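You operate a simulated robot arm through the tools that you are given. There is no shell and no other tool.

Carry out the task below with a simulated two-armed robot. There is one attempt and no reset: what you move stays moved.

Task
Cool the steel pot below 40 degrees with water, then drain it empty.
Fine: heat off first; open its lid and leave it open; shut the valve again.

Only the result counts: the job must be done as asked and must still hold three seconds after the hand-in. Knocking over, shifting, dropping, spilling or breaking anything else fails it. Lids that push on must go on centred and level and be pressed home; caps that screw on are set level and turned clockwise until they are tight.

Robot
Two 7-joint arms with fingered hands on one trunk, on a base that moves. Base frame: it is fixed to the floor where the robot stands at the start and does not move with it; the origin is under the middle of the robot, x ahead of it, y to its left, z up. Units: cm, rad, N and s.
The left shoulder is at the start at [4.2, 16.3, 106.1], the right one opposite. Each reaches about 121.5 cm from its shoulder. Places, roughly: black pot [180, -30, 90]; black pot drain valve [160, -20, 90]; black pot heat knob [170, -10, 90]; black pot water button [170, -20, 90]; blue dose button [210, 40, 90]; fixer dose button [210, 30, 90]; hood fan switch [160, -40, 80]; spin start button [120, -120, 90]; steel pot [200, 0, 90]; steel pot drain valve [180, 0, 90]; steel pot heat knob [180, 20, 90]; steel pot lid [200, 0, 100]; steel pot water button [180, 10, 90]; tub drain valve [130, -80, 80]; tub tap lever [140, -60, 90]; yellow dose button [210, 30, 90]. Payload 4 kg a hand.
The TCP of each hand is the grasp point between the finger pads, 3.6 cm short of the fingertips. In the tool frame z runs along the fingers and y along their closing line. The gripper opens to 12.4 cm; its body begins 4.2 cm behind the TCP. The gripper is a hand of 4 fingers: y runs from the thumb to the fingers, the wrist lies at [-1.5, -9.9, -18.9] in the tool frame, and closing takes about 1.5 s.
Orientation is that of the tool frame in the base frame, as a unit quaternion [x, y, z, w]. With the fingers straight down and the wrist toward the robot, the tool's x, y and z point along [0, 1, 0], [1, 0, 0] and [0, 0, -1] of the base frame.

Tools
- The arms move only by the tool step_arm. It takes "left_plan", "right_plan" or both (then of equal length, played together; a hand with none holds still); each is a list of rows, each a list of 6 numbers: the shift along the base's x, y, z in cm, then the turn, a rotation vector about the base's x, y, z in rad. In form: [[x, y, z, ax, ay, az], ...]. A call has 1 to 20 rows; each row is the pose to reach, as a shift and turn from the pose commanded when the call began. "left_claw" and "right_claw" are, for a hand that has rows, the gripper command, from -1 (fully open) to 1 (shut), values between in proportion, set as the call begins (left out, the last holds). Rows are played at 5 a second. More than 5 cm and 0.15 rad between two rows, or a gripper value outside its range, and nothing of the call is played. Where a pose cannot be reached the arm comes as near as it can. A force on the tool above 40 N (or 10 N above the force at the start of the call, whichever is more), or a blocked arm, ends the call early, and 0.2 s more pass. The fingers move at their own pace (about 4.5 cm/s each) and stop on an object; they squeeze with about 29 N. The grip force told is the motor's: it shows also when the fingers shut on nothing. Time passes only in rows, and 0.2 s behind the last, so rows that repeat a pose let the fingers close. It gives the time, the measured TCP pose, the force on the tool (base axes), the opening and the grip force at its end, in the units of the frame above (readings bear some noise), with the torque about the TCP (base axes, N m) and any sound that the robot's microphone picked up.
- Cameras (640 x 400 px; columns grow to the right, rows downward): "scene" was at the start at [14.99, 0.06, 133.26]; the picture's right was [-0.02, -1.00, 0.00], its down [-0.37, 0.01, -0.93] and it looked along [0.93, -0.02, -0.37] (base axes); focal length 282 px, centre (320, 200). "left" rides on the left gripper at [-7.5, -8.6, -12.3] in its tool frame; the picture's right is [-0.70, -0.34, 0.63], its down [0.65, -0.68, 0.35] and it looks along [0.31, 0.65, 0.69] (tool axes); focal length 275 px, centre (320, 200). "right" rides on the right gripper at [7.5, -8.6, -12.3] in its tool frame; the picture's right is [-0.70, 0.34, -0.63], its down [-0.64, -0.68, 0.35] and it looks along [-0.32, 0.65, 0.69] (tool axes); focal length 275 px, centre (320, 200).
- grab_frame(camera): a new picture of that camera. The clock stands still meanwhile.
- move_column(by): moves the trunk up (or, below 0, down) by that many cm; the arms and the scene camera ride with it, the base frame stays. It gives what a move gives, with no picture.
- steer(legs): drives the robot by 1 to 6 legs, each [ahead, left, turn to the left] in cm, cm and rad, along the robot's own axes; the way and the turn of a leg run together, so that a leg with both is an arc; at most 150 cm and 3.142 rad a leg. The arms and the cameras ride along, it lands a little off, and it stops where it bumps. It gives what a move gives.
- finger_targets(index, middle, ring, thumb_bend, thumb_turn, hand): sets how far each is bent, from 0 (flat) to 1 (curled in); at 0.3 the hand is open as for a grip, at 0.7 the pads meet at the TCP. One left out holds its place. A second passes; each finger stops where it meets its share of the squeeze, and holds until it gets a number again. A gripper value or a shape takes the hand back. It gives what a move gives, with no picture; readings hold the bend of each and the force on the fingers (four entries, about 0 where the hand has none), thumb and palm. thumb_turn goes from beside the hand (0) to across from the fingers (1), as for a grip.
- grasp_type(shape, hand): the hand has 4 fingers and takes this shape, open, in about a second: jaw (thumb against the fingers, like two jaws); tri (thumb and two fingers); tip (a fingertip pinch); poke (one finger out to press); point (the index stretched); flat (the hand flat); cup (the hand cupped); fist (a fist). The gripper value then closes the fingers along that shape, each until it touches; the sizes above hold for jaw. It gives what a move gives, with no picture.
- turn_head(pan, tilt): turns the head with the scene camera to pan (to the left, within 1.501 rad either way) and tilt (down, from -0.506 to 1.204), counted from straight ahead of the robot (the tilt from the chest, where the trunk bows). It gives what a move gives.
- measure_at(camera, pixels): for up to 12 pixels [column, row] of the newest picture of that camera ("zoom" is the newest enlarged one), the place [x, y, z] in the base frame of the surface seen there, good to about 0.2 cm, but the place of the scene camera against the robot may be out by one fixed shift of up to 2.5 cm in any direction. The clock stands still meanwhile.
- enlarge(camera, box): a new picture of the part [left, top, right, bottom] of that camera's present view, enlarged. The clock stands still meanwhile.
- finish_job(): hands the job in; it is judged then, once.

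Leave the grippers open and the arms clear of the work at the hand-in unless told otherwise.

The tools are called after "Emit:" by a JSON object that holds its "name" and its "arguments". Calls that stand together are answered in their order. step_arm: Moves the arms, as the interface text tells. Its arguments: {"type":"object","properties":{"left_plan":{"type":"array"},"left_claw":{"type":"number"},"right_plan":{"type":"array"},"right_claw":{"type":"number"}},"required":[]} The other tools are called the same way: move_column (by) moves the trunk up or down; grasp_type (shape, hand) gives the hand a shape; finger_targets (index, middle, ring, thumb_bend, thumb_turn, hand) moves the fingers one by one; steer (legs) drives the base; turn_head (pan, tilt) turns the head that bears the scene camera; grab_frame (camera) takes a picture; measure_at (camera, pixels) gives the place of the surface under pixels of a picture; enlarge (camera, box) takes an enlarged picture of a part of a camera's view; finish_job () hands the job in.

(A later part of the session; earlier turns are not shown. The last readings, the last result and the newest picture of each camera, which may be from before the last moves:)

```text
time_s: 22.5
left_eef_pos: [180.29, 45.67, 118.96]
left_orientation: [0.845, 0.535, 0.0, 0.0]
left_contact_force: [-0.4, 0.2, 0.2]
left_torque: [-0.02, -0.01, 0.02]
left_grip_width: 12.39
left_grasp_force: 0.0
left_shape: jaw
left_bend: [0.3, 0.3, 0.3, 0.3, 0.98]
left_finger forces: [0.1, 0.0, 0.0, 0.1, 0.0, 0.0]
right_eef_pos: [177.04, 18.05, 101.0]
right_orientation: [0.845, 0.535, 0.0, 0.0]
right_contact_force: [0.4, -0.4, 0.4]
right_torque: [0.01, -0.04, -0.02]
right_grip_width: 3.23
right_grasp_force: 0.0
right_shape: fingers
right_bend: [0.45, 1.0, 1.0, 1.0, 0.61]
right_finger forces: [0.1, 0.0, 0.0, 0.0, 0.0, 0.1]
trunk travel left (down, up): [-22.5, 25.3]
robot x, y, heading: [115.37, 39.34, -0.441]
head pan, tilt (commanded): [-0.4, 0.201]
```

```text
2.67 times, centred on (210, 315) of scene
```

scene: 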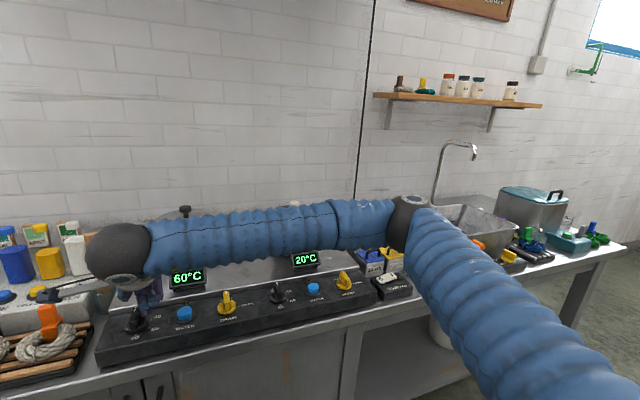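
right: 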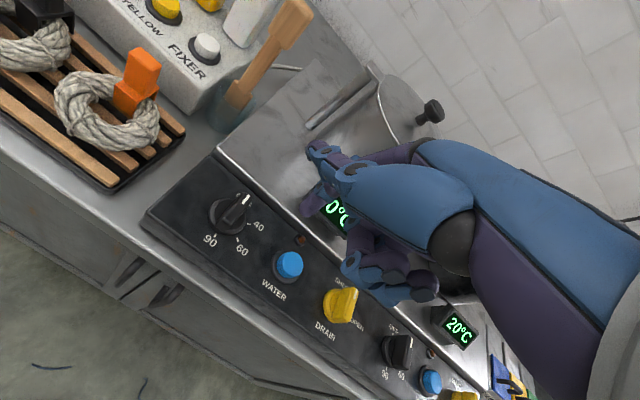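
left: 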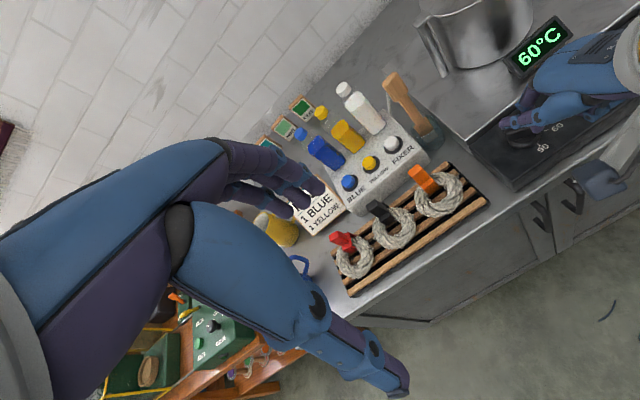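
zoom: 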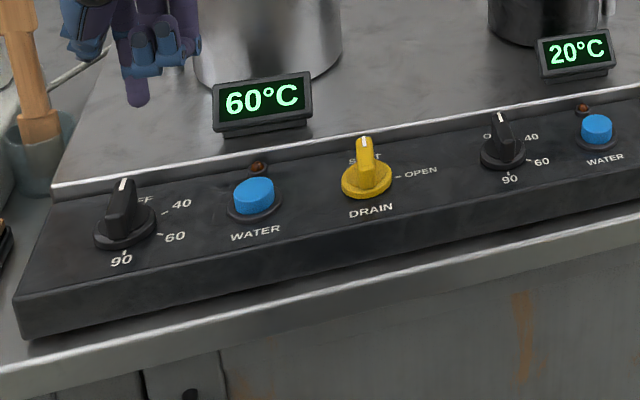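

The heat is off. Now I'll take the right hand back to the right, out of the way, and look at the lid's hinge side.

Emit:
{"name": "step_arm", "arguments": {"right_plan": [[-1.8, -2.6, 2, 0, 0, 0], [-3.6, -5.2, 4, 0, 0, 0], [-5.4, -7.8, 6, 0, 0, 0], [-7.2, -10.4, 8, 0, 0, 0], [-9, -13, 10, 0, 0, 0], [-10.8, -15.6, 12, 0, 0, 0], [-12.6, -18.2, 14, 0, 0, 0], [-14.4, -20.8, 16, 0, 0, 0], [-16.2, -23.4, 18, 0, 0, 0], [-18, -26, 19.5, 0, 0, 0]]}}

Emit:
{"name": "turn_head", "arguments": {"pan": 0.0, "tilt": 0.5}}

Emit:
{"name": "grab_frame", "arguments": {"camera": "scene"}}

Emit:
{"name": "enlarge", "arguments": {"camera": "right", "box": [90, 0, 290, 130]}}

Emit:
{"name": "enlarge", "arguments": {"camera": "left", "box": [380, 0, 600, 130]}}

```text
time_s: 24.7
left_eef_pos: [180.4, 45.53, 118.9]
left_orientation: [0.845, 0.535, 0.0, 0.0]
left_contact_force: [0.4, -0.3, 0.5]
left_torque: [0.06, -0.03, 0.01]
left_grip_width: 12.38
left_grasp_force: 0.1
left_shape: jaw
left_bend: [0.3, 0.3, 0.3, 0.3, 0.98]
left_finger forces: [0.1, 0.0, 0.0, 0.1, 0.0, 0.0]
right_eef_pos: [159.13, -8.11, 120.63]
right_orientation: [0.844, 0.536, 0.0, -0.001]
right_contact_force: [-0.3, -0.7, 0.2]
right_torque: [0.0, -0.01, 0.0]
right_grip_width: 3.26
right_grasp_force: 0.0
right_shape: fingers
right_bend: [0.45, 1.0, 1.0, 1.0, 0.61]
right_finger forces: [0.0, 0.1, 0.0, 0.1, 0.0, 0.1]
trunk travel left (down, up): [-22.5, 25.3]
robot x, y, heading: [115.35, 39.04, -0.442]
head pan, tilt (commanded): [-0.4, 0.201]
```

```text
time_s: 25.6
left_eef_pos: [180.49, 45.49, 118.81]
left_orientation: [0.845, 0.534, 0.0, 0.0]
left_contact_force: [0.1, -0.5, 0.0]
left_torque: [0.04, -0.06, 0.04]
left_grip_width: 12.39
left_grasp_force: 0.2
left_shape: jaw
left_bend: [0.3, 0.3, 0.3, 0.3, 0.98]
left_finger forces: [0.0, 0.0, 0.0, 0.0, 0.1, 0.0]
right_eef_pos: [159.3, -8.0, 120.75]
right_orientation: [0.845, 0.535, 0.0, -0.001]
right_contact_force: [-0.2, -0.1, -0.2]
right_torque: [-0.01, 0.0, 0.01]
right_grip_width: 3.26
right_grasp_force: 0.0
right_shape: fingers
right_bend: [0.45, 1.0, 1.0, 1.0, 0.61]
right_finger forces: [0.0, 0.0, 0.1, 0.0, 0.1, 0.0]
trunk travel left (down, up): [-22.5, 25.3]
robot x, y, heading: [115.3, 39.07, -0.44]
head pan, tilt (commanded): [0.0, 0.499]
```

```text
taken
```

scene: 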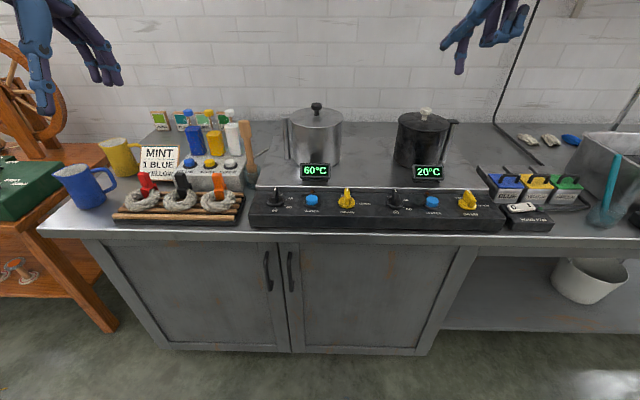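

```text
3.08 times, centred on (190, 65) of right
```

zoom: 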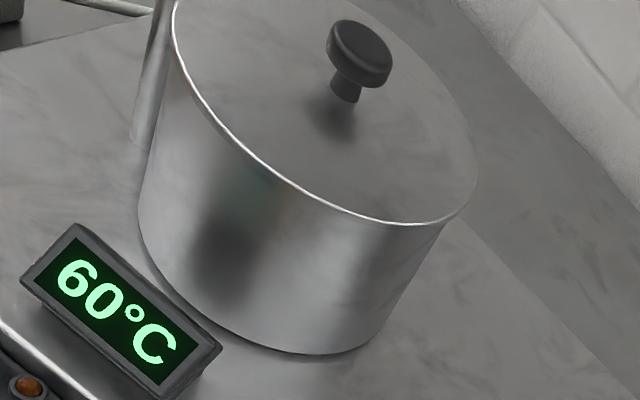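

```text
2.91 times, centred on (490, 65) of left
```

zoom: 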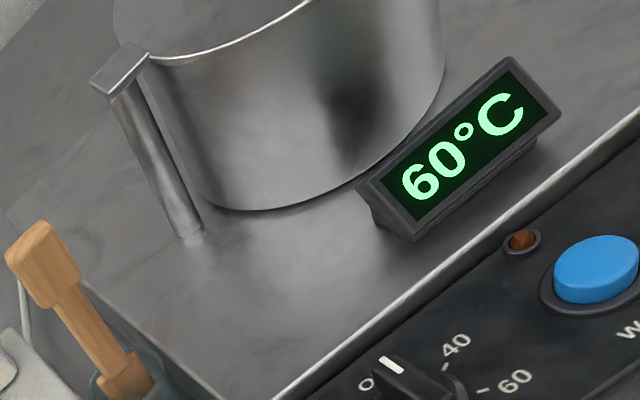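

I'll move the left hand over in front of the pot (high above) so that its camera can look at the lid and its hinge; the right hand steps further right at the same time.

Emit:
{"name": "step_arm", "arguments": {"left_plan": [[0, -4, 0.5, 0, 0, 0], [0, -8, 0.5, 0, 0, 0], [0, -12, 0.5, 0, 0, 0], [0, -16, 0.5, 0, 0, 0], [0, -20, 0.5, 0, 0, 0], [0, -24, 0.5, 0, 0, 0], [0, -28, 0.5, 0, 0, 0], [0, -32, 0.5, 0, 0, 0], [0, -36, 0.5, 0, 0, 0]], "right_plan": [[-1, -1.5, 0, 0, 0, 0], [-2, -3, 0, 0, 0, 0], [-3, -4.5, 0, 0, 0, 0], [-4, -6, 0, 0, 0, 0], [-5, -7.5, 0, 0, 0, 0], [-6, -9, 0, 0, 0, 0], [-7, -10.5, 0, 0, 0, 0], [-8, -12, 0, 0, 0, 0], [-9, -13, 0, 0, 0, 0]]}}

Emit:
{"name": "grab_frame", "arguments": {"camera": "left"}}

Emit:
{"name": "grab_frame", "arguments": {"camera": "scene"}}

```text
time_s: 27.6
left_eef_pos: [180.21, 9.04, 119.35]
left_orientation: [0.845, 0.535, 0.001, 0.0]
left_contact_force: [-0.3, -1.1, 0.0]
left_torque: [0.05, -0.03, 0.02]
left_grip_width: 12.37
left_grasp_force: 0.0
left_shape: jaw
left_bend: [0.3, 0.3, 0.3, 0.3, 0.98]
left_finger forces: [0.0, 0.0, 0.0, 0.1, 0.0, 0.0]
right_eef_pos: [150.06, -20.89, 120.34]
right_orientation: [0.844, 0.536, 0.001, -0.001]
right_contact_force: [-0.6, -0.7, 0.1]
right_torque: [0.01, -0.02, 0.01]
right_grip_width: 3.27
right_grasp_force: 0.0
right_shape: fingers
right_bend: [0.45, 1.0, 1.0, 1.0, 0.61]
right_finger forces: [0.1, 0.0, 0.0, 0.1, 0.0, 0.0]
trunk travel left (down, up): [-22.5, 25.3]
robot x, y, heading: [115.3, 39.14, -0.438]
head pan, tilt (commanded): [0.0, 0.499]
```

```text
taken
```

left: 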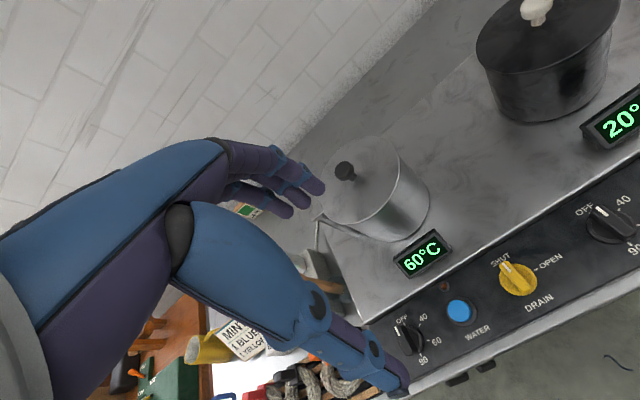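

```text
taken
```

scene: 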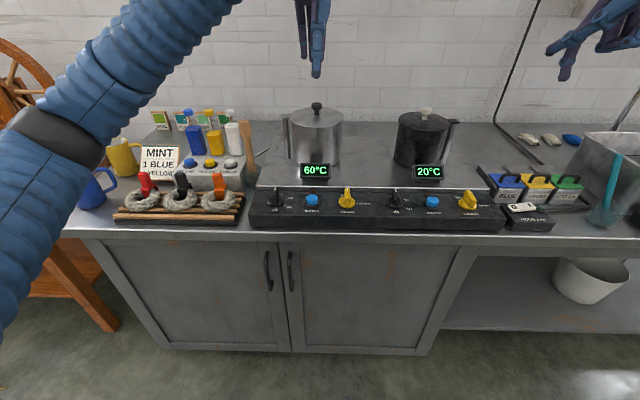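

I'll enlarge the left view of the pot lid around (375,195).

Emit:
{"name": "enlarge", "arguments": {"camera": "left", "box": [290, 120, 450, 260]}}

```text
2.86 times, centred on (370, 190) of left
```

zoom: 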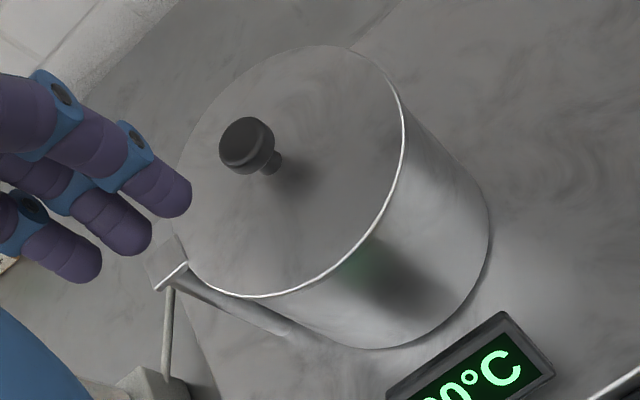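

Emit:
{"name": "measure_at", "arguments": {"camera": "zoom", "pixels": [[246, 138], [225, 150], [262, 128], [273, 163], [300, 285], [400, 110], [330, 50], [170, 262], [155, 290], [185, 240], [195, 220], [200, 270]]}}

```text
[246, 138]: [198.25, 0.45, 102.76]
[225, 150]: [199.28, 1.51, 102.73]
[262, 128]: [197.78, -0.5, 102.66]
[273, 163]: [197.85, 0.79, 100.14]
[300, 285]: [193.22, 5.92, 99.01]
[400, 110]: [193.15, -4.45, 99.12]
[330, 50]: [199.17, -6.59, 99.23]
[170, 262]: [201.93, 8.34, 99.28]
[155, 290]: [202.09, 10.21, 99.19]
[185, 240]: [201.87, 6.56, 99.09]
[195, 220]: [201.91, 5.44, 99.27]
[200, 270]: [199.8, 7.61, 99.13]
```

The lid top is at z≈99.1, the black lid knob centred at about (198.4, 0.6), its top at 102.8; a bracket sits at the lid's left rim (201.9, 8.3, 99.2), likely the hinge. I'll bring the left hand above the knob with the fingers part-closed, then look.

Emit:
{"name": "step_arm", "arguments": {"left_plan": [[3.7, -1.7, 0, 0, 0, 0], [7.4, -3.4, 0, 0, 0, 0], [11.1, -5.1, 0, 0, 0, 0], [14.8, -6.8, 0, 0, 0, 0], [18.2, -8.4, -1, 0, 0, 0], [18.2, -8.4, -5.5, 0, 0, 0], [18.2, -8.4, -10, 0, 0, 0]], "left_claw": -0.2}}

Emit:
{"name": "grab_frame", "arguments": {"camera": "left"}}

Emit:
{"name": "grab_frame", "arguments": {"camera": "scene"}}

```text
time_s: 29.2
left_eef_pos: [198.72, 0.73, 109.4]
left_orientation: [0.844, 0.536, 0.0, 0.0]
left_contact_force: [-0.1, -1.1, 0.0]
left_torque: [0.01, 0.03, 0.02]
left_grip_width: 7.45
left_grasp_force: 0.0
left_shape: jaw
left_bend: [0.38, 0.42, 0.4, 0.53, 0.99]
left_finger forces: [0.0, 0.0, 0.0, 0.0, 0.1, 0.0]
right_eef_pos: [150.2, -20.6, 120.3]
right_orientation: [0.845, 0.535, 0.0, 0.0]
right_contact_force: [0.5, 0.3, 0.5]
right_torque: [0.03, -0.01, 0.02]
right_grip_width: 3.27
right_grasp_force: 0.0
right_shape: fingers
right_bend: [0.45, 1.0, 1.0, 1.0, 0.61]
right_finger forces: [0.0, 0.0, 0.0, 0.0, 0.0, 0.0]
trunk travel left (down, up): [-22.5, 25.3]
robot x, y, heading: [115.44, 39.32, -0.439]
head pan, tilt (commanded): [0.0, 0.499]
```

```text
taken
```

left: 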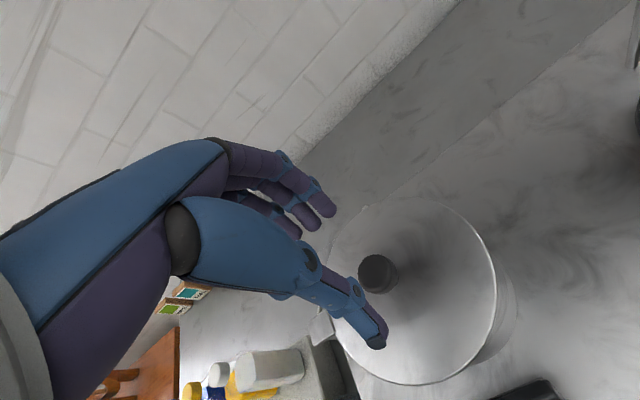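

```text
taken
```

scene: 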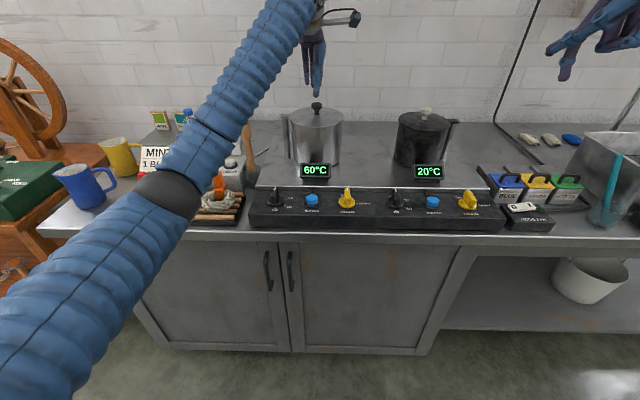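

I'll measure the thumb tip, the fingertips and the lid knob in this left view.

Emit:
{"name": "measure_at", "arguments": {"camera": "left", "pixels": [[377, 341], [383, 335], [370, 330], [330, 207], [312, 223], [293, 231], [378, 268], [365, 275], [393, 270]]}}

```text
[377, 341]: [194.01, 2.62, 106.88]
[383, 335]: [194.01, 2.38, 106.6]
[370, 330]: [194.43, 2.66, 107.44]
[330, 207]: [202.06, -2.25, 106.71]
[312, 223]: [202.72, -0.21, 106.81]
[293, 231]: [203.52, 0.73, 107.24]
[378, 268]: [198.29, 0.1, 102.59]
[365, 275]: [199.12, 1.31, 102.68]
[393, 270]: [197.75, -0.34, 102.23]
```

The knob lies centred between thumb and fingers. I'll lower the hand by 6 cm so the tips end just above the lid, then close on the knob.

Emit:
{"name": "step_arm", "arguments": {"left_plan": [[-0.25, -0.2, -3, 0, 0, 0], [-0.25, -0.2, -5, 0, 0, 0], [-0.25, -0.2, -6.1, 0, 0, 0]]}}

Emit:
{"name": "grab_frame", "arguments": {"camera": "left"}}

```text
time_s: 30.0
left_eef_pos: [198.47, 0.69, 103.26]
left_orientation: [0.845, 0.535, 0.0, -0.001]
left_contact_force: [0.4, -1.0, 0.0]
left_torque: [0.03, -0.02, 0.01]
left_grip_width: 7.49
left_grasp_force: 0.1
left_shape: jaw
left_bend: [0.38, 0.42, 0.4, 0.53, 0.99]
left_finger forces: [0.0, 0.0, 0.1, 0.0, 0.1, 0.0]
right_eef_pos: [150.07, -20.73, 120.45]
right_orientation: [0.845, 0.535, -0.001, 0.0]
right_contact_force: [0.0, 0.2, 0.4]
right_torque: [-0.02, 0.01, -0.03]
right_grip_width: 3.27
right_grasp_force: 0.1
right_shape: fingers
right_bend: [0.45, 1.0, 1.0, 1.0, 0.61]
right_finger forces: [0.0, 0.1, 0.0, 0.0, 0.0, 0.0]
trunk travel left (down, up): [-22.5, 25.3]
robot x, y, heading: [115.49, 39.29, -0.438]
head pan, tilt (commanded): [0.0, 0.499]
```

```text
taken
```

left: 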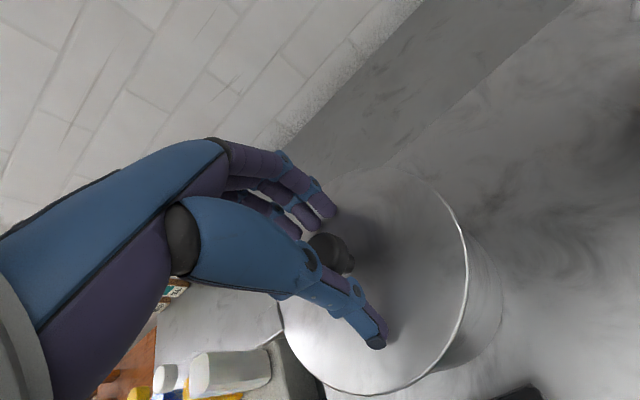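

The lid knob (330,252) sits between the thumb and the fingers. I'll close the hand on it.

Emit:
{"name": "step_arm", "arguments": {"left_plan": [[0, 0, 0, 0, 0, 0], [0, 0, 0, 0, 0, 0], [0, 0, 0, 0, 0, 0], [0, 0, 0, 0, 0, 0], [0, 0, 0, 0, 0, 0], [0, 0, 0, 0, 0, 0], [0, 0, 0, 0, 0, 0], [0, 0, 0, 0, 0, 0]], "left_claw": 0.8}}

Emit:
{"name": "grab_frame", "arguments": {"camera": "left"}}

```text
time_s: 31.8
left_eef_pos: [198.37, 0.62, 103.12]
left_orientation: [0.845, 0.534, -0.001, 0.0]
left_contact_force: [-0.6, -0.9, 3.4]
left_torque: [-0.16, -0.53, 0.01]
left_grip_width: 2.17
left_grasp_force: 28.6
left_shape: jaw
left_bend: [0.59, 0.58, 0.66, 0.65, 1.0]
left_finger forces: [14.3, 14.0, 0.0, 0.0, 29.5, 0.0]
right_eef_pos: [150.05, -20.59, 120.42]
right_orientation: [0.845, 0.535, 0.0, -0.001]
right_contact_force: [-0.5, 0.2, -0.1]
right_torque: [0.0, -0.03, -0.01]
right_grip_width: 3.28
right_grasp_force: 0.0
right_shape: fingers
right_bend: [0.45, 1.0, 1.0, 1.0, 0.61]
right_finger forces: [0.1, 0.1, 0.0, 0.1, 0.0, 0.0]
trunk travel left (down, up): [-22.5, 25.3]
robot x, y, heading: [115.53, 38.94, -0.441]
head pan, tilt (commanded): [0.0, 0.499]
```

```text
taken
```

left: 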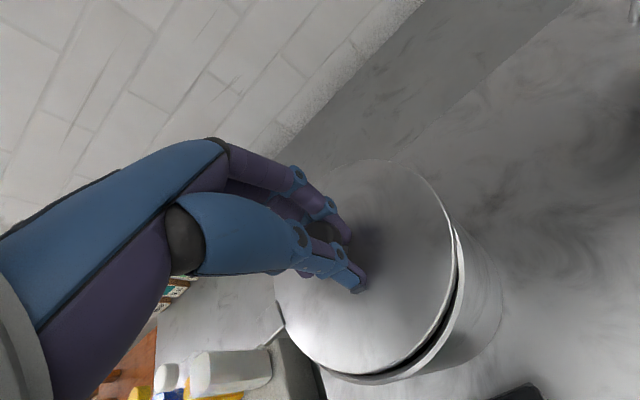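

The grip holds (thumb 29 N against index and middle), and the lid's near-right edge has risen a bit: a gap shows at (440,320). I'll enlarge and measure the lid's tilt to find the hinge.

Emit:
{"name": "enlarge", "arguments": {"camera": "left", "box": [260, 150, 520, 390]}}

```text
1.67 times, centred on (390, 270) of left
```

zoom: 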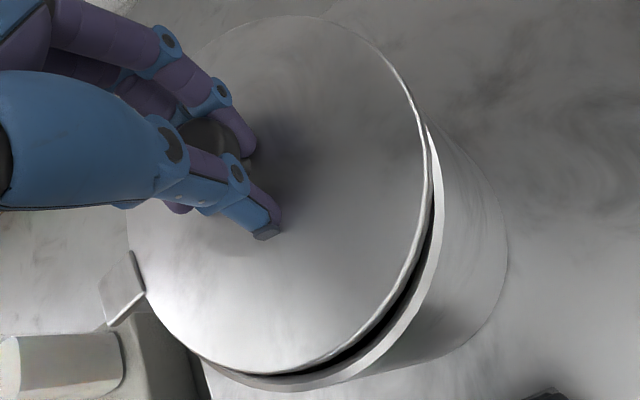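

Emit:
{"name": "measure_at", "arguments": {"camera": "zoom", "pixels": [[415, 130], [330, 35], [250, 30], [415, 230], [350, 330], [270, 360], [200, 340], [155, 290], [140, 230], [300, 200], [350, 120], [120, 290]]}}

```text
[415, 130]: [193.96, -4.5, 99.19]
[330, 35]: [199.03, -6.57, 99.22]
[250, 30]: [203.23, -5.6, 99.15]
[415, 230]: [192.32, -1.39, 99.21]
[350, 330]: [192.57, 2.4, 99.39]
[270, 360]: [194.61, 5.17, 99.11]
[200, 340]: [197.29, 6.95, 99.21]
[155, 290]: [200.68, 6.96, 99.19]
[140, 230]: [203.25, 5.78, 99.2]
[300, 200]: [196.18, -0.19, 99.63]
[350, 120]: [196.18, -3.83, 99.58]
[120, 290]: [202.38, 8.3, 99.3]
```

The lid surface is still level (z≈99.2–99.6), but it has slid about 0.8 cm away from me. It may be a loose or swinging lid. I'll lift it gently by 1.5 cm and feel the force.

Emit:
{"name": "step_arm", "arguments": {"left_plan": [[0, 0, 0.4, 0, 0, 0], [0, 0, 0.8, 0, 0, 0], [0, 0, 1.2, 0, 0, 0], [0, 0, 1.5, 0, 0, 0], [0, 0, 1.5, 0, 0, 0]]}}

Emit:
{"name": "enlarge", "arguments": {"camera": "left", "box": [260, 150, 520, 390]}}

Emit:
{"name": "enlarge", "arguments": {"camera": "scene", "box": [260, 70, 380, 190]}}

```text
time_s: 32.8
left_eef_pos: [198.39, 0.65, 103.64]
left_orientation: [0.845, 0.535, -0.002, -0.007]
left_contact_force: [-0.7, -1.2, -26.5]
left_torque: [0.32, 0.11, -0.03]
left_grip_width: 1.72
left_grasp_force: 28.3
left_shape: jaw
left_bend: [0.59, 0.59, 0.66, 0.66, 1.0]
left_finger forces: [28.1, 12.4, 0.1, 0.0, 25.2, 0.0]
right_eef_pos: [150.05, -20.77, 120.35]
right_orientation: [0.845, 0.535, -0.001, 0.0]
right_contact_force: [-0.8, 0.6, 0.3]
right_torque: [-0.03, 0.02, -0.01]
right_grip_width: 3.27
right_grasp_force: 0.1
right_shape: fingers
right_bend: [0.45, 1.0, 1.0, 1.0, 0.61]
right_finger forces: [0.0, 0.0, 0.0, 0.1, 0.0, 0.1]
trunk travel left (down, up): [-22.5, 25.3]
robot x, y, heading: [115.91, 39.22, -0.44]
head pan, tilt (commanded): [0.0, 0.499]
stopped in row 4 (left hand): the force on the tool passed its limit at 43 N (the readings are from after the stop); the commanded pose is now the measured one
```

```text
1.67 times, centred on (390, 270) of left
```

zoom: 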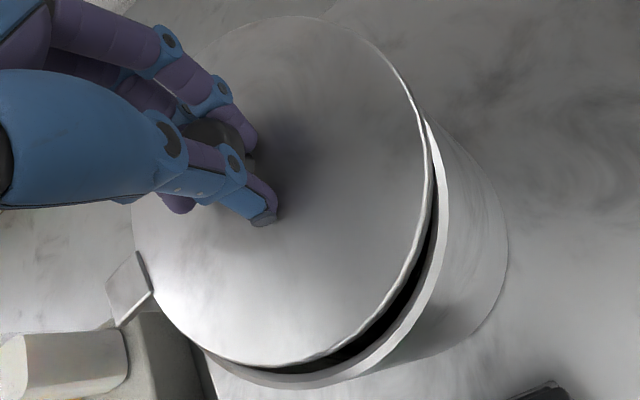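

```text
3.33 times, centred on (320, 130) of scene
```

zoom: 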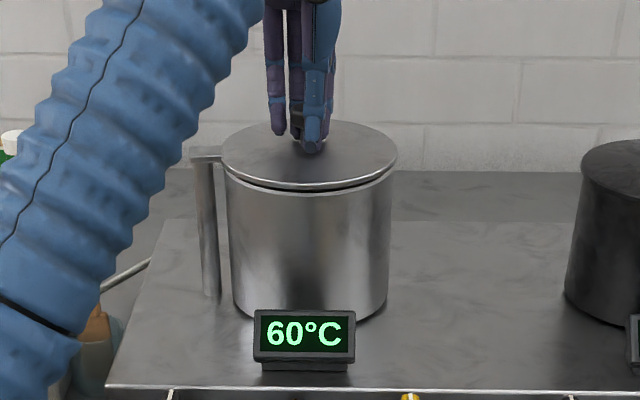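

The lift is blocked at 43 N while the lid stays level – so the lid swings sideways about the upright post at its left. I'll ease the pull off by lowering 0.5 cm, and measure how far the wall is behind the pot.

Emit:
{"name": "step_arm", "arguments": {"left_plan": [[0, 0, -0.3, 0, 0, 0], [0, 0, -0.5, 0, 0, 0]]}}

Emit:
{"name": "grab_frame", "arguments": {"camera": "left"}}

Emit:
{"name": "measure_at", "arguments": {"camera": "left", "pixels": [[300, 120], [350, 60], [420, 5], [400, 120], [450, 60], [410, 150], [425, 175], [276, 330], [284, 345], [270, 340], [200, 380], [340, 100]]}}

```text
time_s: 33.4
left_eef_pos: [198.47, 0.71, 103.7]
left_orientation: [0.845, 0.535, -0.001, -0.004]
left_contact_force: [-1.4, -2.6, -11.3]
left_torque: [0.25, -0.08, -0.09]
left_grip_width: 1.67
left_grasp_force: 28.7
left_shape: jaw
left_bend: [0.59, 0.58, 0.66, 0.66, 1.0]
left_finger forces: [26.7, 14.4, 0.0, 0.1, 29.4, 0.1]
right_eef_pos: [150.19, -20.64, 120.32]
right_orientation: [0.845, 0.535, -0.001, -0.001]
right_contact_force: [0.2, 0.2, -0.1]
right_torque: [-0.01, 0.03, 0.0]
right_grip_width: 3.28
right_grasp_force: 0.0
right_shape: fingers
right_bend: [0.45, 1.0, 1.0, 1.0, 0.61]
right_finger forces: [0.1, 0.0, 0.1, 0.0, 0.1, 0.0]
trunk travel left (down, up): [-22.5, 25.3]
robot x, y, heading: [115.24, 39.34, -0.44]
head pan, tilt (commanded): [0.0, 0.499]
```

```text
taken
```

left: 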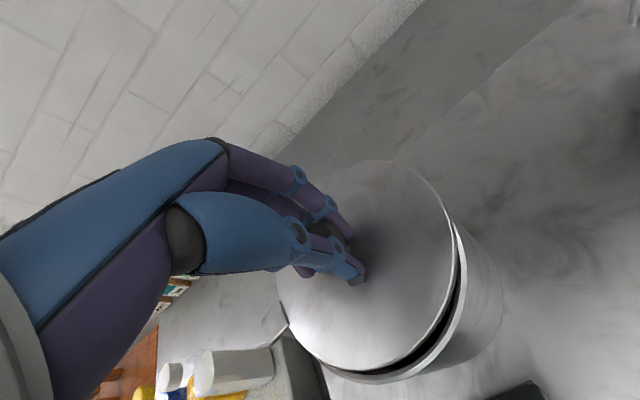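

```text
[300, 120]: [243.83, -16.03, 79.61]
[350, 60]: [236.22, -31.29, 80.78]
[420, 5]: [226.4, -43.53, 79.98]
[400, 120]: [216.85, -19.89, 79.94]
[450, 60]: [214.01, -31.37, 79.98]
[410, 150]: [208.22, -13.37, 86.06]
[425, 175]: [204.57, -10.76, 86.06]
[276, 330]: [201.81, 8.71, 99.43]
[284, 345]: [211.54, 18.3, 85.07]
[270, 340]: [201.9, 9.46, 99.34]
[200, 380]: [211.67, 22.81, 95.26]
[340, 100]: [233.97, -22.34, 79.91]
```

The wall is about 48 cm behind the pot, so there is room to swing the lid away from me about the post at ≈(202.5, 9.1). I'll loosen the grip to a loose cage around the knob, then swing the hand as a rigid turn about the post, counterclockwise, in small steps (thumb pushing the knob).

Emit:
{"name": "step_arm", "arguments": {"left_plan": [[0, 0, 0, 0, 0, 0], [0, 0, 0, 0, 0, 0], [0, 0, 0, 0, 0, 0], [0, 0, 0, 0, 0, 0]], "left_claw": 0.4}}

Emit:
{"name": "enlarge", "arguments": {"camera": "left", "box": [260, 150, 520, 390]}}

```text
time_s: 34.4
left_eef_pos: [198.47, 0.68, 103.71]
left_orientation: [0.844, 0.536, -0.001, -0.003]
left_contact_force: [-0.1, -1.1, -0.4]
left_torque: [-0.03, 0.03, -0.04]
left_grip_width: 3.69
left_grasp_force: 0.1
left_shape: jaw
left_bend: [0.51, 0.54, 0.53, 0.62, 1.0]
left_finger forces: [1.2, 0.5, 0.0, 0.0, 0.1, 0.0]
right_eef_pos: [150.15, -20.66, 120.46]
right_orientation: [0.845, 0.535, -0.001, -0.001]
right_contact_force: [-0.4, -0.4, -0.4]
right_torque: [0.02, 0.01, 0.04]
right_grip_width: 3.29
right_grasp_force: 0.0
right_shape: fingers
right_bend: [0.45, 1.0, 1.0, 1.0, 0.61]
right_finger forces: [0.0, 0.0, 0.1, 0.1, 0.0, 0.0]
trunk travel left (down, up): [-22.5, 25.3]
robot x, y, heading: [115.41, 38.88, -0.443]
head pan, tilt (commanded): [0.0, 0.499]
```

```text
1.67 times, centred on (390, 270) of left
```

zoom: 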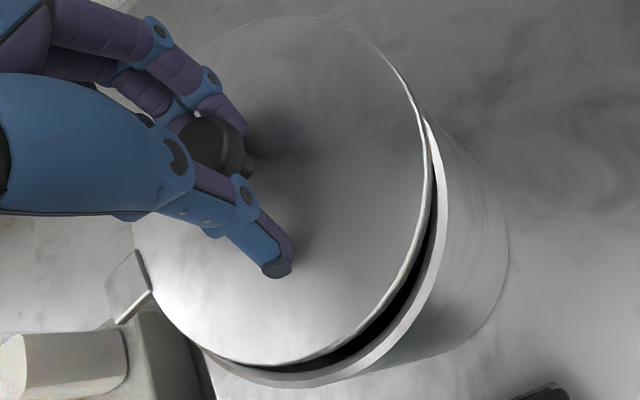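

The knob is now loosely caged. I'll swing the first 0.8 rad about the post.

Emit:
{"name": "step_arm", "arguments": {"left_plan": [[0.86, -0.36, 0, 0, 0, 0.1], [1.75, -0.63, 0, 0, 0, 0.2], [2.66, -0.82, 0, 0, 0, 0.3], [3.59, -0.91, 0, 0, 0, 0.4], [4.52, -0.9, 0, 0, 0, 0.5], [5.45, -0.81, 0, 0, 0, 0.6]]}}

Emit:
{"name": "grab_frame", "arguments": {"camera": "left"}}

Emit:
{"name": "grab_frame", "arguments": {"camera": "scene"}}

```text
time_s: 35.8
left_eef_pos: [203.92, -0.21, 103.66]
left_orientation: [0.648, 0.762, -0.002, -0.003]
left_contact_force: [-1.3, 0.7, 0.2]
left_torque: [0.0, 0.03, 0.01]
left_grip_width: 3.75
left_grasp_force: 0.0
left_shape: jaw
left_bend: [0.51, 0.54, 0.53, 0.62, 1.0]
left_finger forces: [0.1, 0.0, 0.1, 0.0, 0.2, 0.1]
right_eef_pos: [150.1, -20.68, 120.39]
right_orientation: [0.845, 0.535, -0.001, 0.0]
right_contact_force: [-0.7, 0.1, 0.0]
right_torque: [-0.02, 0.02, 0.0]
right_grip_width: 3.27
right_grasp_force: 0.1
right_shape: fingers
right_bend: [0.45, 1.0, 1.0, 1.0, 0.61]
right_finger forces: [0.0, 0.0, 0.0, 0.0, 0.0, 0.0]
trunk travel left (down, up): [-22.5, 25.3]
robot x, y, heading: [115.48, 38.99, -0.446]
head pan, tilt (commanded): [0.0, 0.499]
```

```text
taken
```

left: 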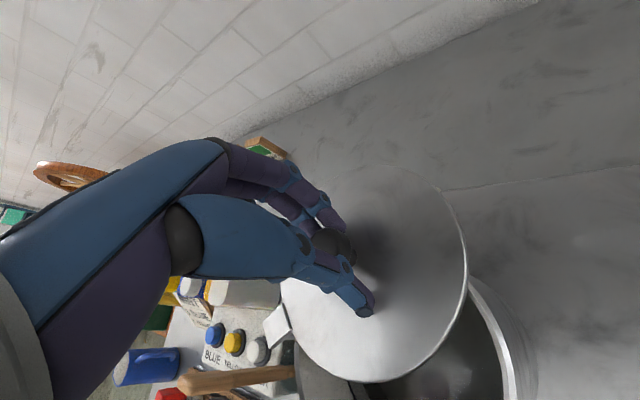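

```text
taken
```

scene: 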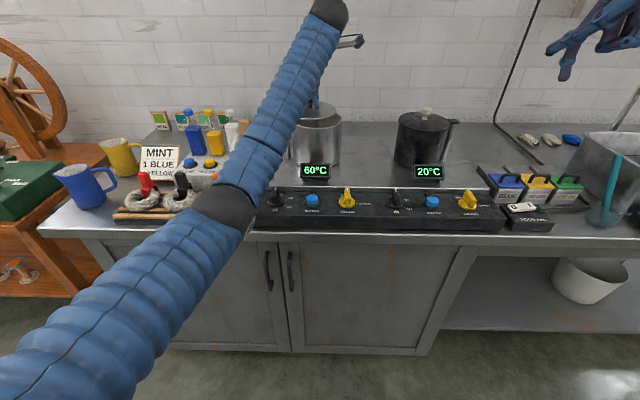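

The lid follows nicely and the pot's inside shows. I'll go on swinging to about 1.3 rad.

Emit:
{"name": "step_arm", "arguments": {"left_plan": [[0.91, 0.19, 0, 0, 0, 0.1], [1.8, 0.47, 0, 0, 0, 0.2], [2.65, 0.83, 0, 0, 0, 0.3], [3.47, 1.28, 0, 0, 0, 0.4], [4.24, 1.81, 0, 0, 0, 0.5], [4.95, 2.41, 0, 0, 0, 0.6], [5.6, 3.08, 0, 0, 0, 0.7]]}}

Emit:
{"name": "grab_frame", "arguments": {"camera": "left"}}

Emit:
{"name": "grab_frame", "arguments": {"camera": "scene"}}

```text
time_s: 37.4
left_eef_pos: [209.45, 3.03, 103.72]
left_orientation: [0.347, 0.938, -0.003, -0.002]
left_contact_force: [0.0, -0.5, -0.5]
left_torque: [-0.01, -0.03, -0.02]
left_grip_width: 3.73
left_grasp_force: 0.0
left_shape: jaw
left_bend: [0.51, 0.54, 0.53, 0.62, 1.0]
left_finger forces: [0.0, 0.1, 0.0, 0.0, 0.1, 0.1]
right_eef_pos: [150.1, -20.61, 120.48]
right_orientation: [0.845, 0.535, 0.0, -0.001]
right_contact_force: [0.0, -0.4, 0.0]
right_torque: [0.01, 0.05, -0.04]
right_grip_width: 3.24
right_grasp_force: 0.1
right_shape: fingers
right_bend: [0.45, 1.0, 1.0, 1.0, 0.61]
right_finger forces: [0.0, 0.0, 0.0, 0.0, 0.1, 0.0]
trunk travel left (down, up): [-22.5, 25.3]
robot x, y, heading: [115.57, 39.11, -0.443]
head pan, tilt (commanded): [0.0, 0.499]
```

```text
taken
```

left: 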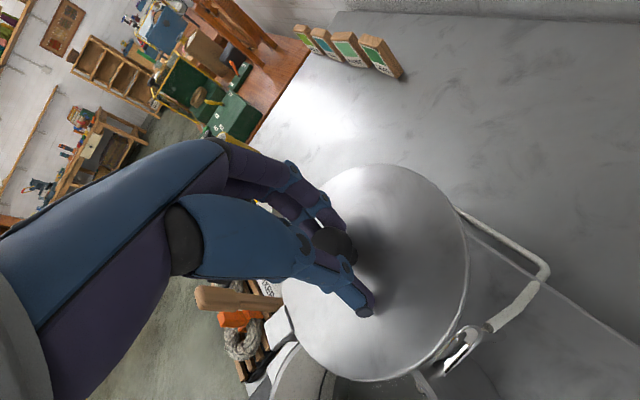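

```text
taken
```

scene: 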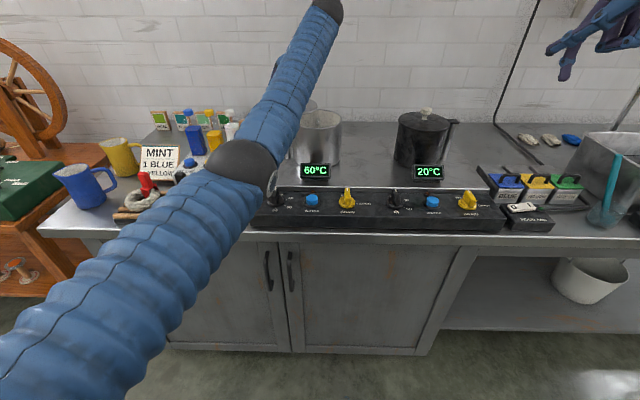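

The lid has swung clear of most of the pot. I'll check how low my left elbow is (scene around (245,170)) before going further.

Emit:
{"name": "measure_at", "arguments": {"camera": "scene", "pixels": [[245, 170], [270, 188], [225, 200], [262, 150], [200, 220], [310, 120]]}}

Emit:
{"name": "measure_at", "arguments": {"camera": "left", "pixels": [[500, 250], [530, 280], [465, 345], [430, 345], [470, 240], [450, 200], [400, 170], [283, 320], [293, 340]]}}

```text
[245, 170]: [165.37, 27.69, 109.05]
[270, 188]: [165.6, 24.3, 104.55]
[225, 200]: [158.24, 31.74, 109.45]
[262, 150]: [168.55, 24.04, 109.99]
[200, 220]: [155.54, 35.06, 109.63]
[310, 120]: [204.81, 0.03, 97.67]
```

```text
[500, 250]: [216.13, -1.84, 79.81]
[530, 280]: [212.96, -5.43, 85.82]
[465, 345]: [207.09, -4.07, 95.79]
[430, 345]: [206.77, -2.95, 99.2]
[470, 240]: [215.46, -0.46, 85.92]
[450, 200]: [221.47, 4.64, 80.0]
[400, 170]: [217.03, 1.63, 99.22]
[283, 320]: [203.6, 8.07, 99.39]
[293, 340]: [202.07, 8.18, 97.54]
```

The elbow has about 15 cm clearance over the knobs. I'll swing another 0.3 rad.

Emit:
{"name": "step_arm", "arguments": {"left_plan": [[0.57, 0.73, 0, 0, 0, 0.1], [1.07, 1.52, 0, 0, 0, 0.2], [1.49, 2.35, 0, 0, 0, 0.3]]}}

Emit:
{"name": "grab_frame", "arguments": {"camera": "left"}}

Emit:
{"name": "grab_frame", "arguments": {"camera": "scene"}}

```text
time_s: 38.2
left_eef_pos: [211.04, 5.49, 103.66]
left_orientation: [0.204, 0.979, -0.002, -0.001]
left_contact_force: [0.6, -0.2, 0.3]
left_torque: [-0.03, 0.0, -0.04]
left_grip_width: 3.74
left_grasp_force: 0.0
left_shape: jaw
left_bend: [0.51, 0.54, 0.53, 0.62, 1.0]
left_finger forces: [0.0, 0.1, 0.0, 0.1, 0.0, 0.0]
right_eef_pos: [150.02, -20.6, 120.32]
right_orientation: [0.844, 0.536, -0.001, 0.0]
right_contact_force: [-0.1, 0.5, 0.0]
right_torque: [-0.05, -0.01, 0.02]
right_grip_width: 3.25
right_grasp_force: 0.1
right_shape: fingers
right_bend: [0.45, 1.0, 1.0, 1.0, 0.61]
right_finger forces: [0.0, 0.1, 0.1, 0.1, 0.1, 0.1]
trunk travel left (down, up): [-22.5, 25.3]
robot x, y, heading: [115.34, 38.9, -0.442]
head pan, tilt (commanded): [0.0, 0.499]
```

```text
taken
```

left: 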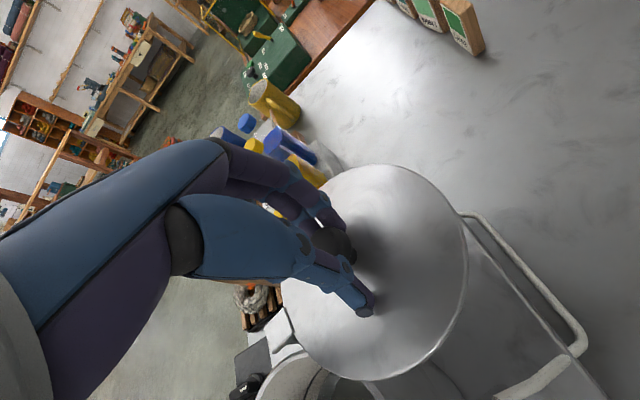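

```text
taken
```

scene: 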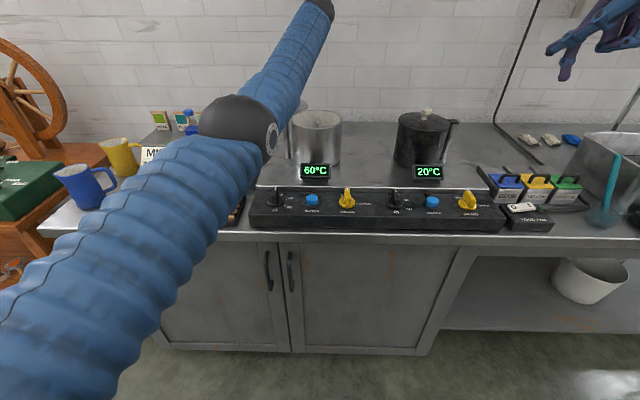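

The lid follows with no force. I'll push it on by another 0.2 rad to be well open.

Emit:
{"name": "step_arm", "arguments": {"left_plan": [[0.33, 0.87, 0, 0, 0, 0.1], [0.58, 1.77, 0, 0, 0, 0.2]]}}

Emit:
{"name": "grab_frame", "arguments": {"camera": "left"}}

Emit:
{"name": "enlarge", "arguments": {"camera": "right", "box": [0, 0, 320, 200]}}

```text
time_s: 38.8
left_eef_pos: [210.2, 7.44, 104.0]
left_orientation: [0.105, 0.994, -0.002, -0.002]
left_contact_force: [-0.3, 0.3, 0.1]
left_torque: [-0.01, 0.02, -0.01]
left_grip_width: 3.75
left_grasp_force: 0.0
left_shape: jaw
left_bend: [0.51, 0.54, 0.53, 0.62, 1.0]
left_finger forces: [0.0, 0.0, 0.0, 0.0, 0.1, 0.1]
left hand out of reach, approached as far as the arm can: row 1, 2
right_eef_pos: [150.01, -20.67, 120.37]
right_orientation: [0.845, 0.535, 0.0, 0.001]
right_contact_force: [-0.4, 0.5, 0.2]
right_torque: [-0.02, 0.01, -0.02]
right_grip_width: 3.29
right_grasp_force: 0.0
right_shape: fingers
right_bend: [0.45, 1.0, 1.0, 1.0, 0.61]
right_finger forces: [0.0, 0.0, 0.0, 0.0, 0.0, 0.1]
trunk travel left (down, up): [-22.5, 25.3]
robot x, y, heading: [115.24, 39.06, -0.441]
head pan, tilt (commanded): [0.0, 0.499]
```

```text
taken
```

left: 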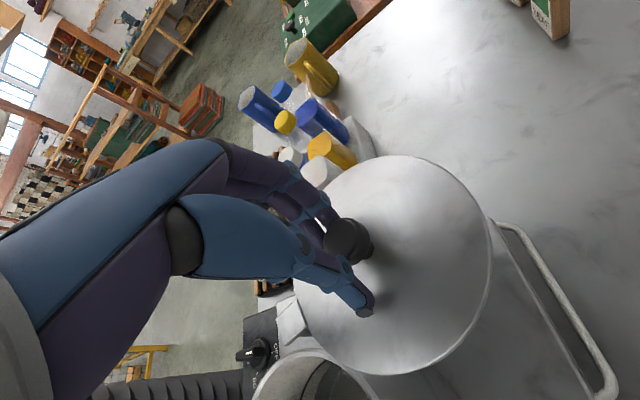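

```text
2.00 times, centred on (160, 100) of right
```

zoom: 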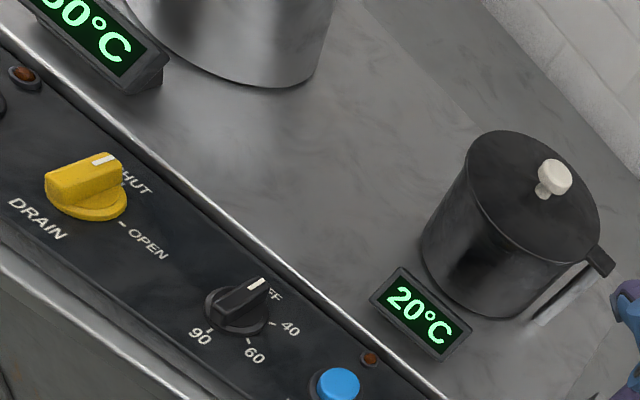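

The arm is at its reach limit. I'll measure the lid's present angle from its knob and rim.

Emit:
{"name": "measure_at", "arguments": {"camera": "left", "pixels": [[345, 232], [365, 245], [420, 160], [488, 250], [440, 355], [350, 372], [300, 330], [290, 315], [318, 370], [350, 390]]}}

```text
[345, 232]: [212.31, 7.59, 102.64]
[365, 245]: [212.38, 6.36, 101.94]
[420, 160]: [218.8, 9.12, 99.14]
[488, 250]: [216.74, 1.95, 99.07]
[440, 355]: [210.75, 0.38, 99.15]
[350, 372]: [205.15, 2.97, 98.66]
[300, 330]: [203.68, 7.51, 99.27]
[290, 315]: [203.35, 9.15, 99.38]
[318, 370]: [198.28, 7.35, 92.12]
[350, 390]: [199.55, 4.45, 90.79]
```

The lid has swung about 104° and its edge is off the pot's mouth, so it is fully open. I'll open the fingers and lift the hand straight up off the knob.

Emit:
{"name": "step_arm", "arguments": {"left_plan": [[-0.3, -1, 0, 0, 0, -0.05], [-0.58, -1.3, 0, 0, 0, -0.1], [-0.58, -1.3, 0, 0, 0, -0.1], [-0.58, -1.3, 0, 0, 0, -0.1], [-0.58, -1.3, 0, 0, 0, -0.1]], "left_claw": -0.1}}

Emit:
{"name": "grab_frame", "arguments": {"camera": "left"}}

```text
time_s: 40.0
left_eef_pos: [210.02, 5.61, 104.04]
left_orientation: [0.155, 0.988, -0.002, -0.003]
left_contact_force: [-0.1, 0.9, -0.2]
left_torque: [0.0, 0.02, 0.03]
left_grip_width: 6.83
left_grasp_force: 0.2
left_shape: jaw
left_bend: [0.39, 0.44, 0.42, 0.54, 1.0]
left_finger forces: [0.3, 0.0, 0.1, 0.0, 0.1, 0.0]
left hand out of reach, approached as far as the arm can: row 2, 3, 4, 5
right_eef_pos: [149.98, -20.74, 120.36]
right_orientation: [0.845, 0.536, -0.001, -0.001]
right_contact_force: [-0.7, 0.3, 0.1]
right_torque: [0.0, 0.0, 0.0]
right_grip_width: 3.29
right_grasp_force: 0.0
right_shape: fingers
right_bend: [0.45, 1.0, 1.0, 1.0, 0.61]
right_finger forces: [0.0, 0.0, 0.0, 0.0, 0.1, 0.0]
trunk travel left (down, up): [-22.5, 25.3]
robot x, y, heading: [115.58, 39.26, -0.443]
head pan, tilt (commanded): [0.0, 0.499]
```

```text
taken
```

left: 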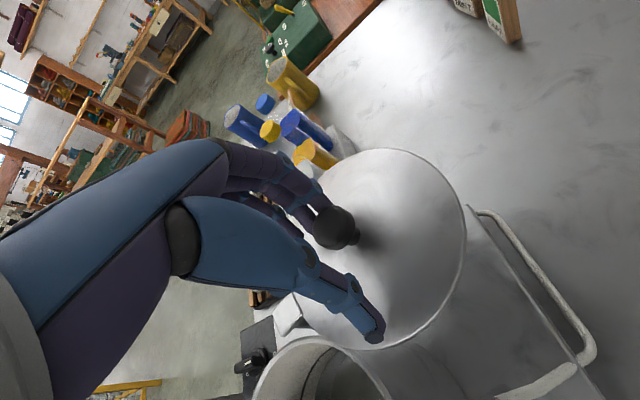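

Fingers are open. Lifting straight up now.

Emit:
{"name": "step_arm", "arguments": {"left_plan": [[0, 0.3, 1, 0, 0, 0], [0, 0.3, 2.5, 0, 0, 0], [0, 0, 4.5, 0, 0, -0.05], [-0.5, 0, 7, 0, 0, -0.1]]}}

Emit:
{"name": "grab_frame", "arguments": {"camera": "left"}}

```text
time_s: 41.0
left_eef_pos: [209.49, 5.7, 111.43]
left_orientation: [0.203, 0.979, -0.002, -0.002]
left_contact_force: [-1.0, 0.5, -0.1]
left_torque: [0.0, 0.02, -0.01]
left_grip_width: 6.81
left_grasp_force: 0.0
left_shape: jaw
left_bend: [0.4, 0.44, 0.42, 0.54, 1.0]
left_finger forces: [0.0, 0.0, 0.1, 0.0, 0.0, 0.1]
right_eef_pos: [150.03, -20.7, 120.43]
right_orientation: [0.845, 0.535, 0.0, 0.0]
right_contact_force: [-0.7, -0.3, 0.2]
right_torque: [-0.01, -0.01, -0.01]
right_grip_width: 3.27
right_grasp_force: 0.1
right_shape: fingers
right_bend: [0.45, 1.0, 1.0, 1.0, 0.61]
right_finger forces: [0.0, 0.0, 0.1, 0.0, 0.0, 0.0]
trunk travel left (down, up): [-22.5, 25.3]
robot x, y, heading: [114.96, 39.13, -0.441]
head pan, tilt (commanded): [0.0, 0.499]
```

```text
taken
```

left: 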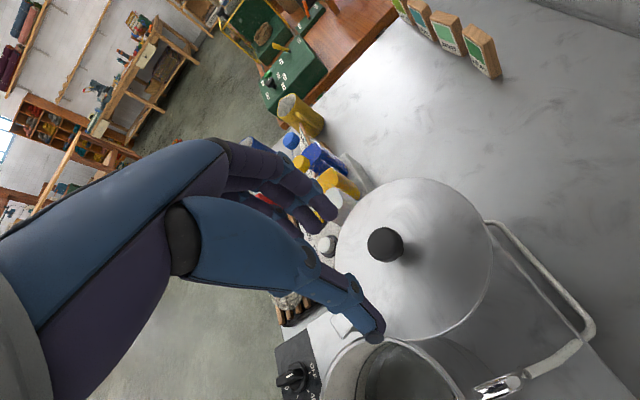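

The lid stays open with its knob at (385,243), and the pot's mouth is uncovered. I'll raise the left hand and bring it back in front of the pot (turned back to its first heading) so its camera can look inside.

Emit:
{"name": "step_arm", "arguments": {"left_plan": [[-0.5, 0, 3, 0, 0, 0], [-1, 0, 6, 0, 0, -0.1], [-3.5, 0.3, 7, 0, 0, -0.24], [-6, 0.6, 8, 0, 0, -0.38], [-8.5, 0.9, 8.5, 0, 0, -0.52], [-11, 1.2, 9, 0, 0, -0.66], [-13.5, 1.5, 9.5, 0, 0, -0.8], [-16, 1.8, 10, 0, 0, -0.94], [-18.5, 2.1, 10, 0, 0, -1.08], [-21, 2.4, 10, 0, 0, -1.22], [-23.5, 2.7, 10, 0, 0, -1.36], [-26, 3, 10, 0, 0, -1.5], [-28.5, 3.3, 10, 0, 0, -1.6]]}}

Emit:
{"name": "grab_frame", "arguments": {"camera": "left"}}

Emit:
{"name": "grab_frame", "arguments": {"camera": "scene"}}

```text
time_s: 43.8
left_eef_pos: [198.1, -9.64, 135.12]
left_orientation: [0.845, 0.536, -0.001, -0.006]
left_contact_force: [0.0, 0.8, -1.0]
left_torque: [-0.03, 0.0, 0.02]
left_grip_width: 6.82
left_grasp_force: 0.0
left_shape: jaw
left_bend: [0.4, 0.44, 0.42, 0.54, 0.99]
left_finger forces: [0.0, 0.0, 0.1, 0.0, 0.1, 0.1]
left hand out of reach, approached as far as the arm can: row 1, 3, 4, 5, 6, 7, 8, 9, 10, 11, 12, 13
right_eef_pos: [150.0, -20.51, 120.5]
right_orientation: [0.845, 0.535, 0.0, 0.0]
right_contact_force: [0.1, -0.4, 0.9]
right_torque: [-0.08, 0.02, -0.02]
right_grip_width: 3.27
right_grasp_force: 0.0
right_shape: fingers
right_bend: [0.45, 1.0, 1.0, 1.0, 0.61]
right_finger forces: [0.0, 0.0, 0.0, 0.1, 0.0, 0.1]
trunk travel left (down, up): [-22.5, 25.3]
robot x, y, heading: [115.17, 39.1, -0.441]
head pan, tilt (commanded): [0.0, 0.499]
```

```text
taken
```

left: 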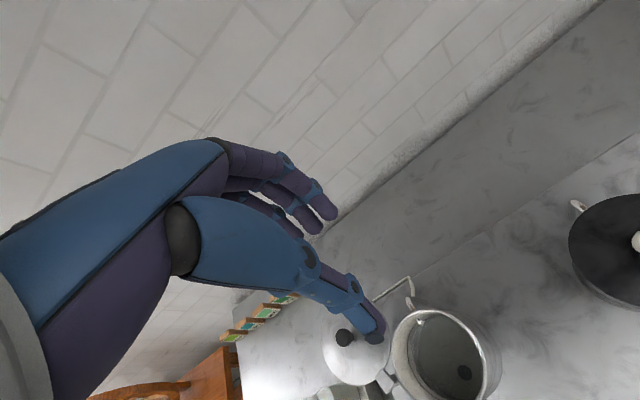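

```text
taken
```

scene: 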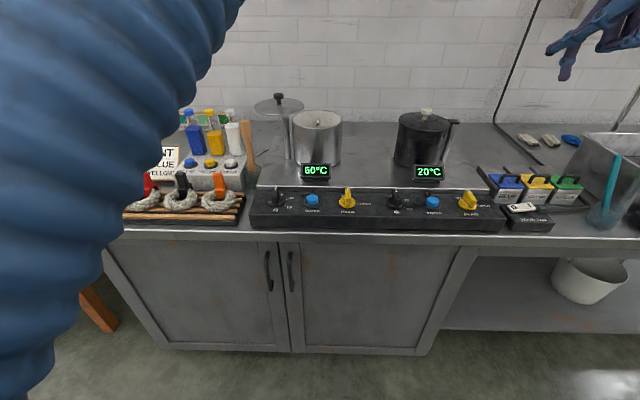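

The left arm ended high at (198, −9.6, 135) instead of the target, but nothing was touched, and its camera sees into the pot at (445,360). I'll enlarge that.

Emit:
{"name": "enlarge", "arguments": {"camera": "left", "box": [320, 270, 520, 400]}}

Emit:
{"name": "enlarge", "arguments": {"camera": "scene", "box": [240, 85, 380, 215]}}

```text
3.08 times, centred on (420, 335) of left
```

zoom: 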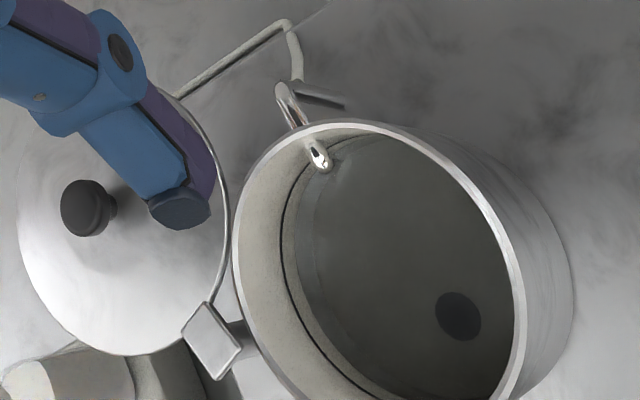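

```text
3.08 times, centred on (310, 150) of scene
```

zoom: 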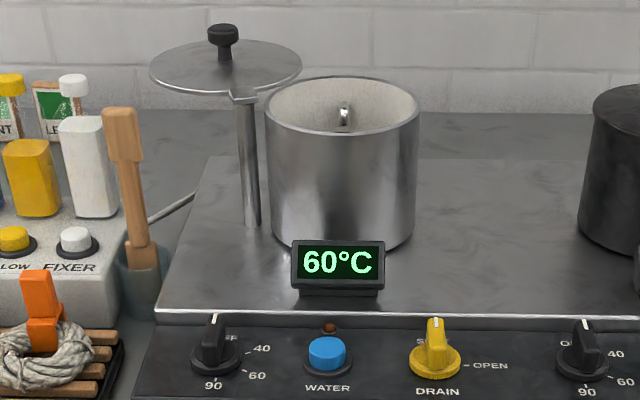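

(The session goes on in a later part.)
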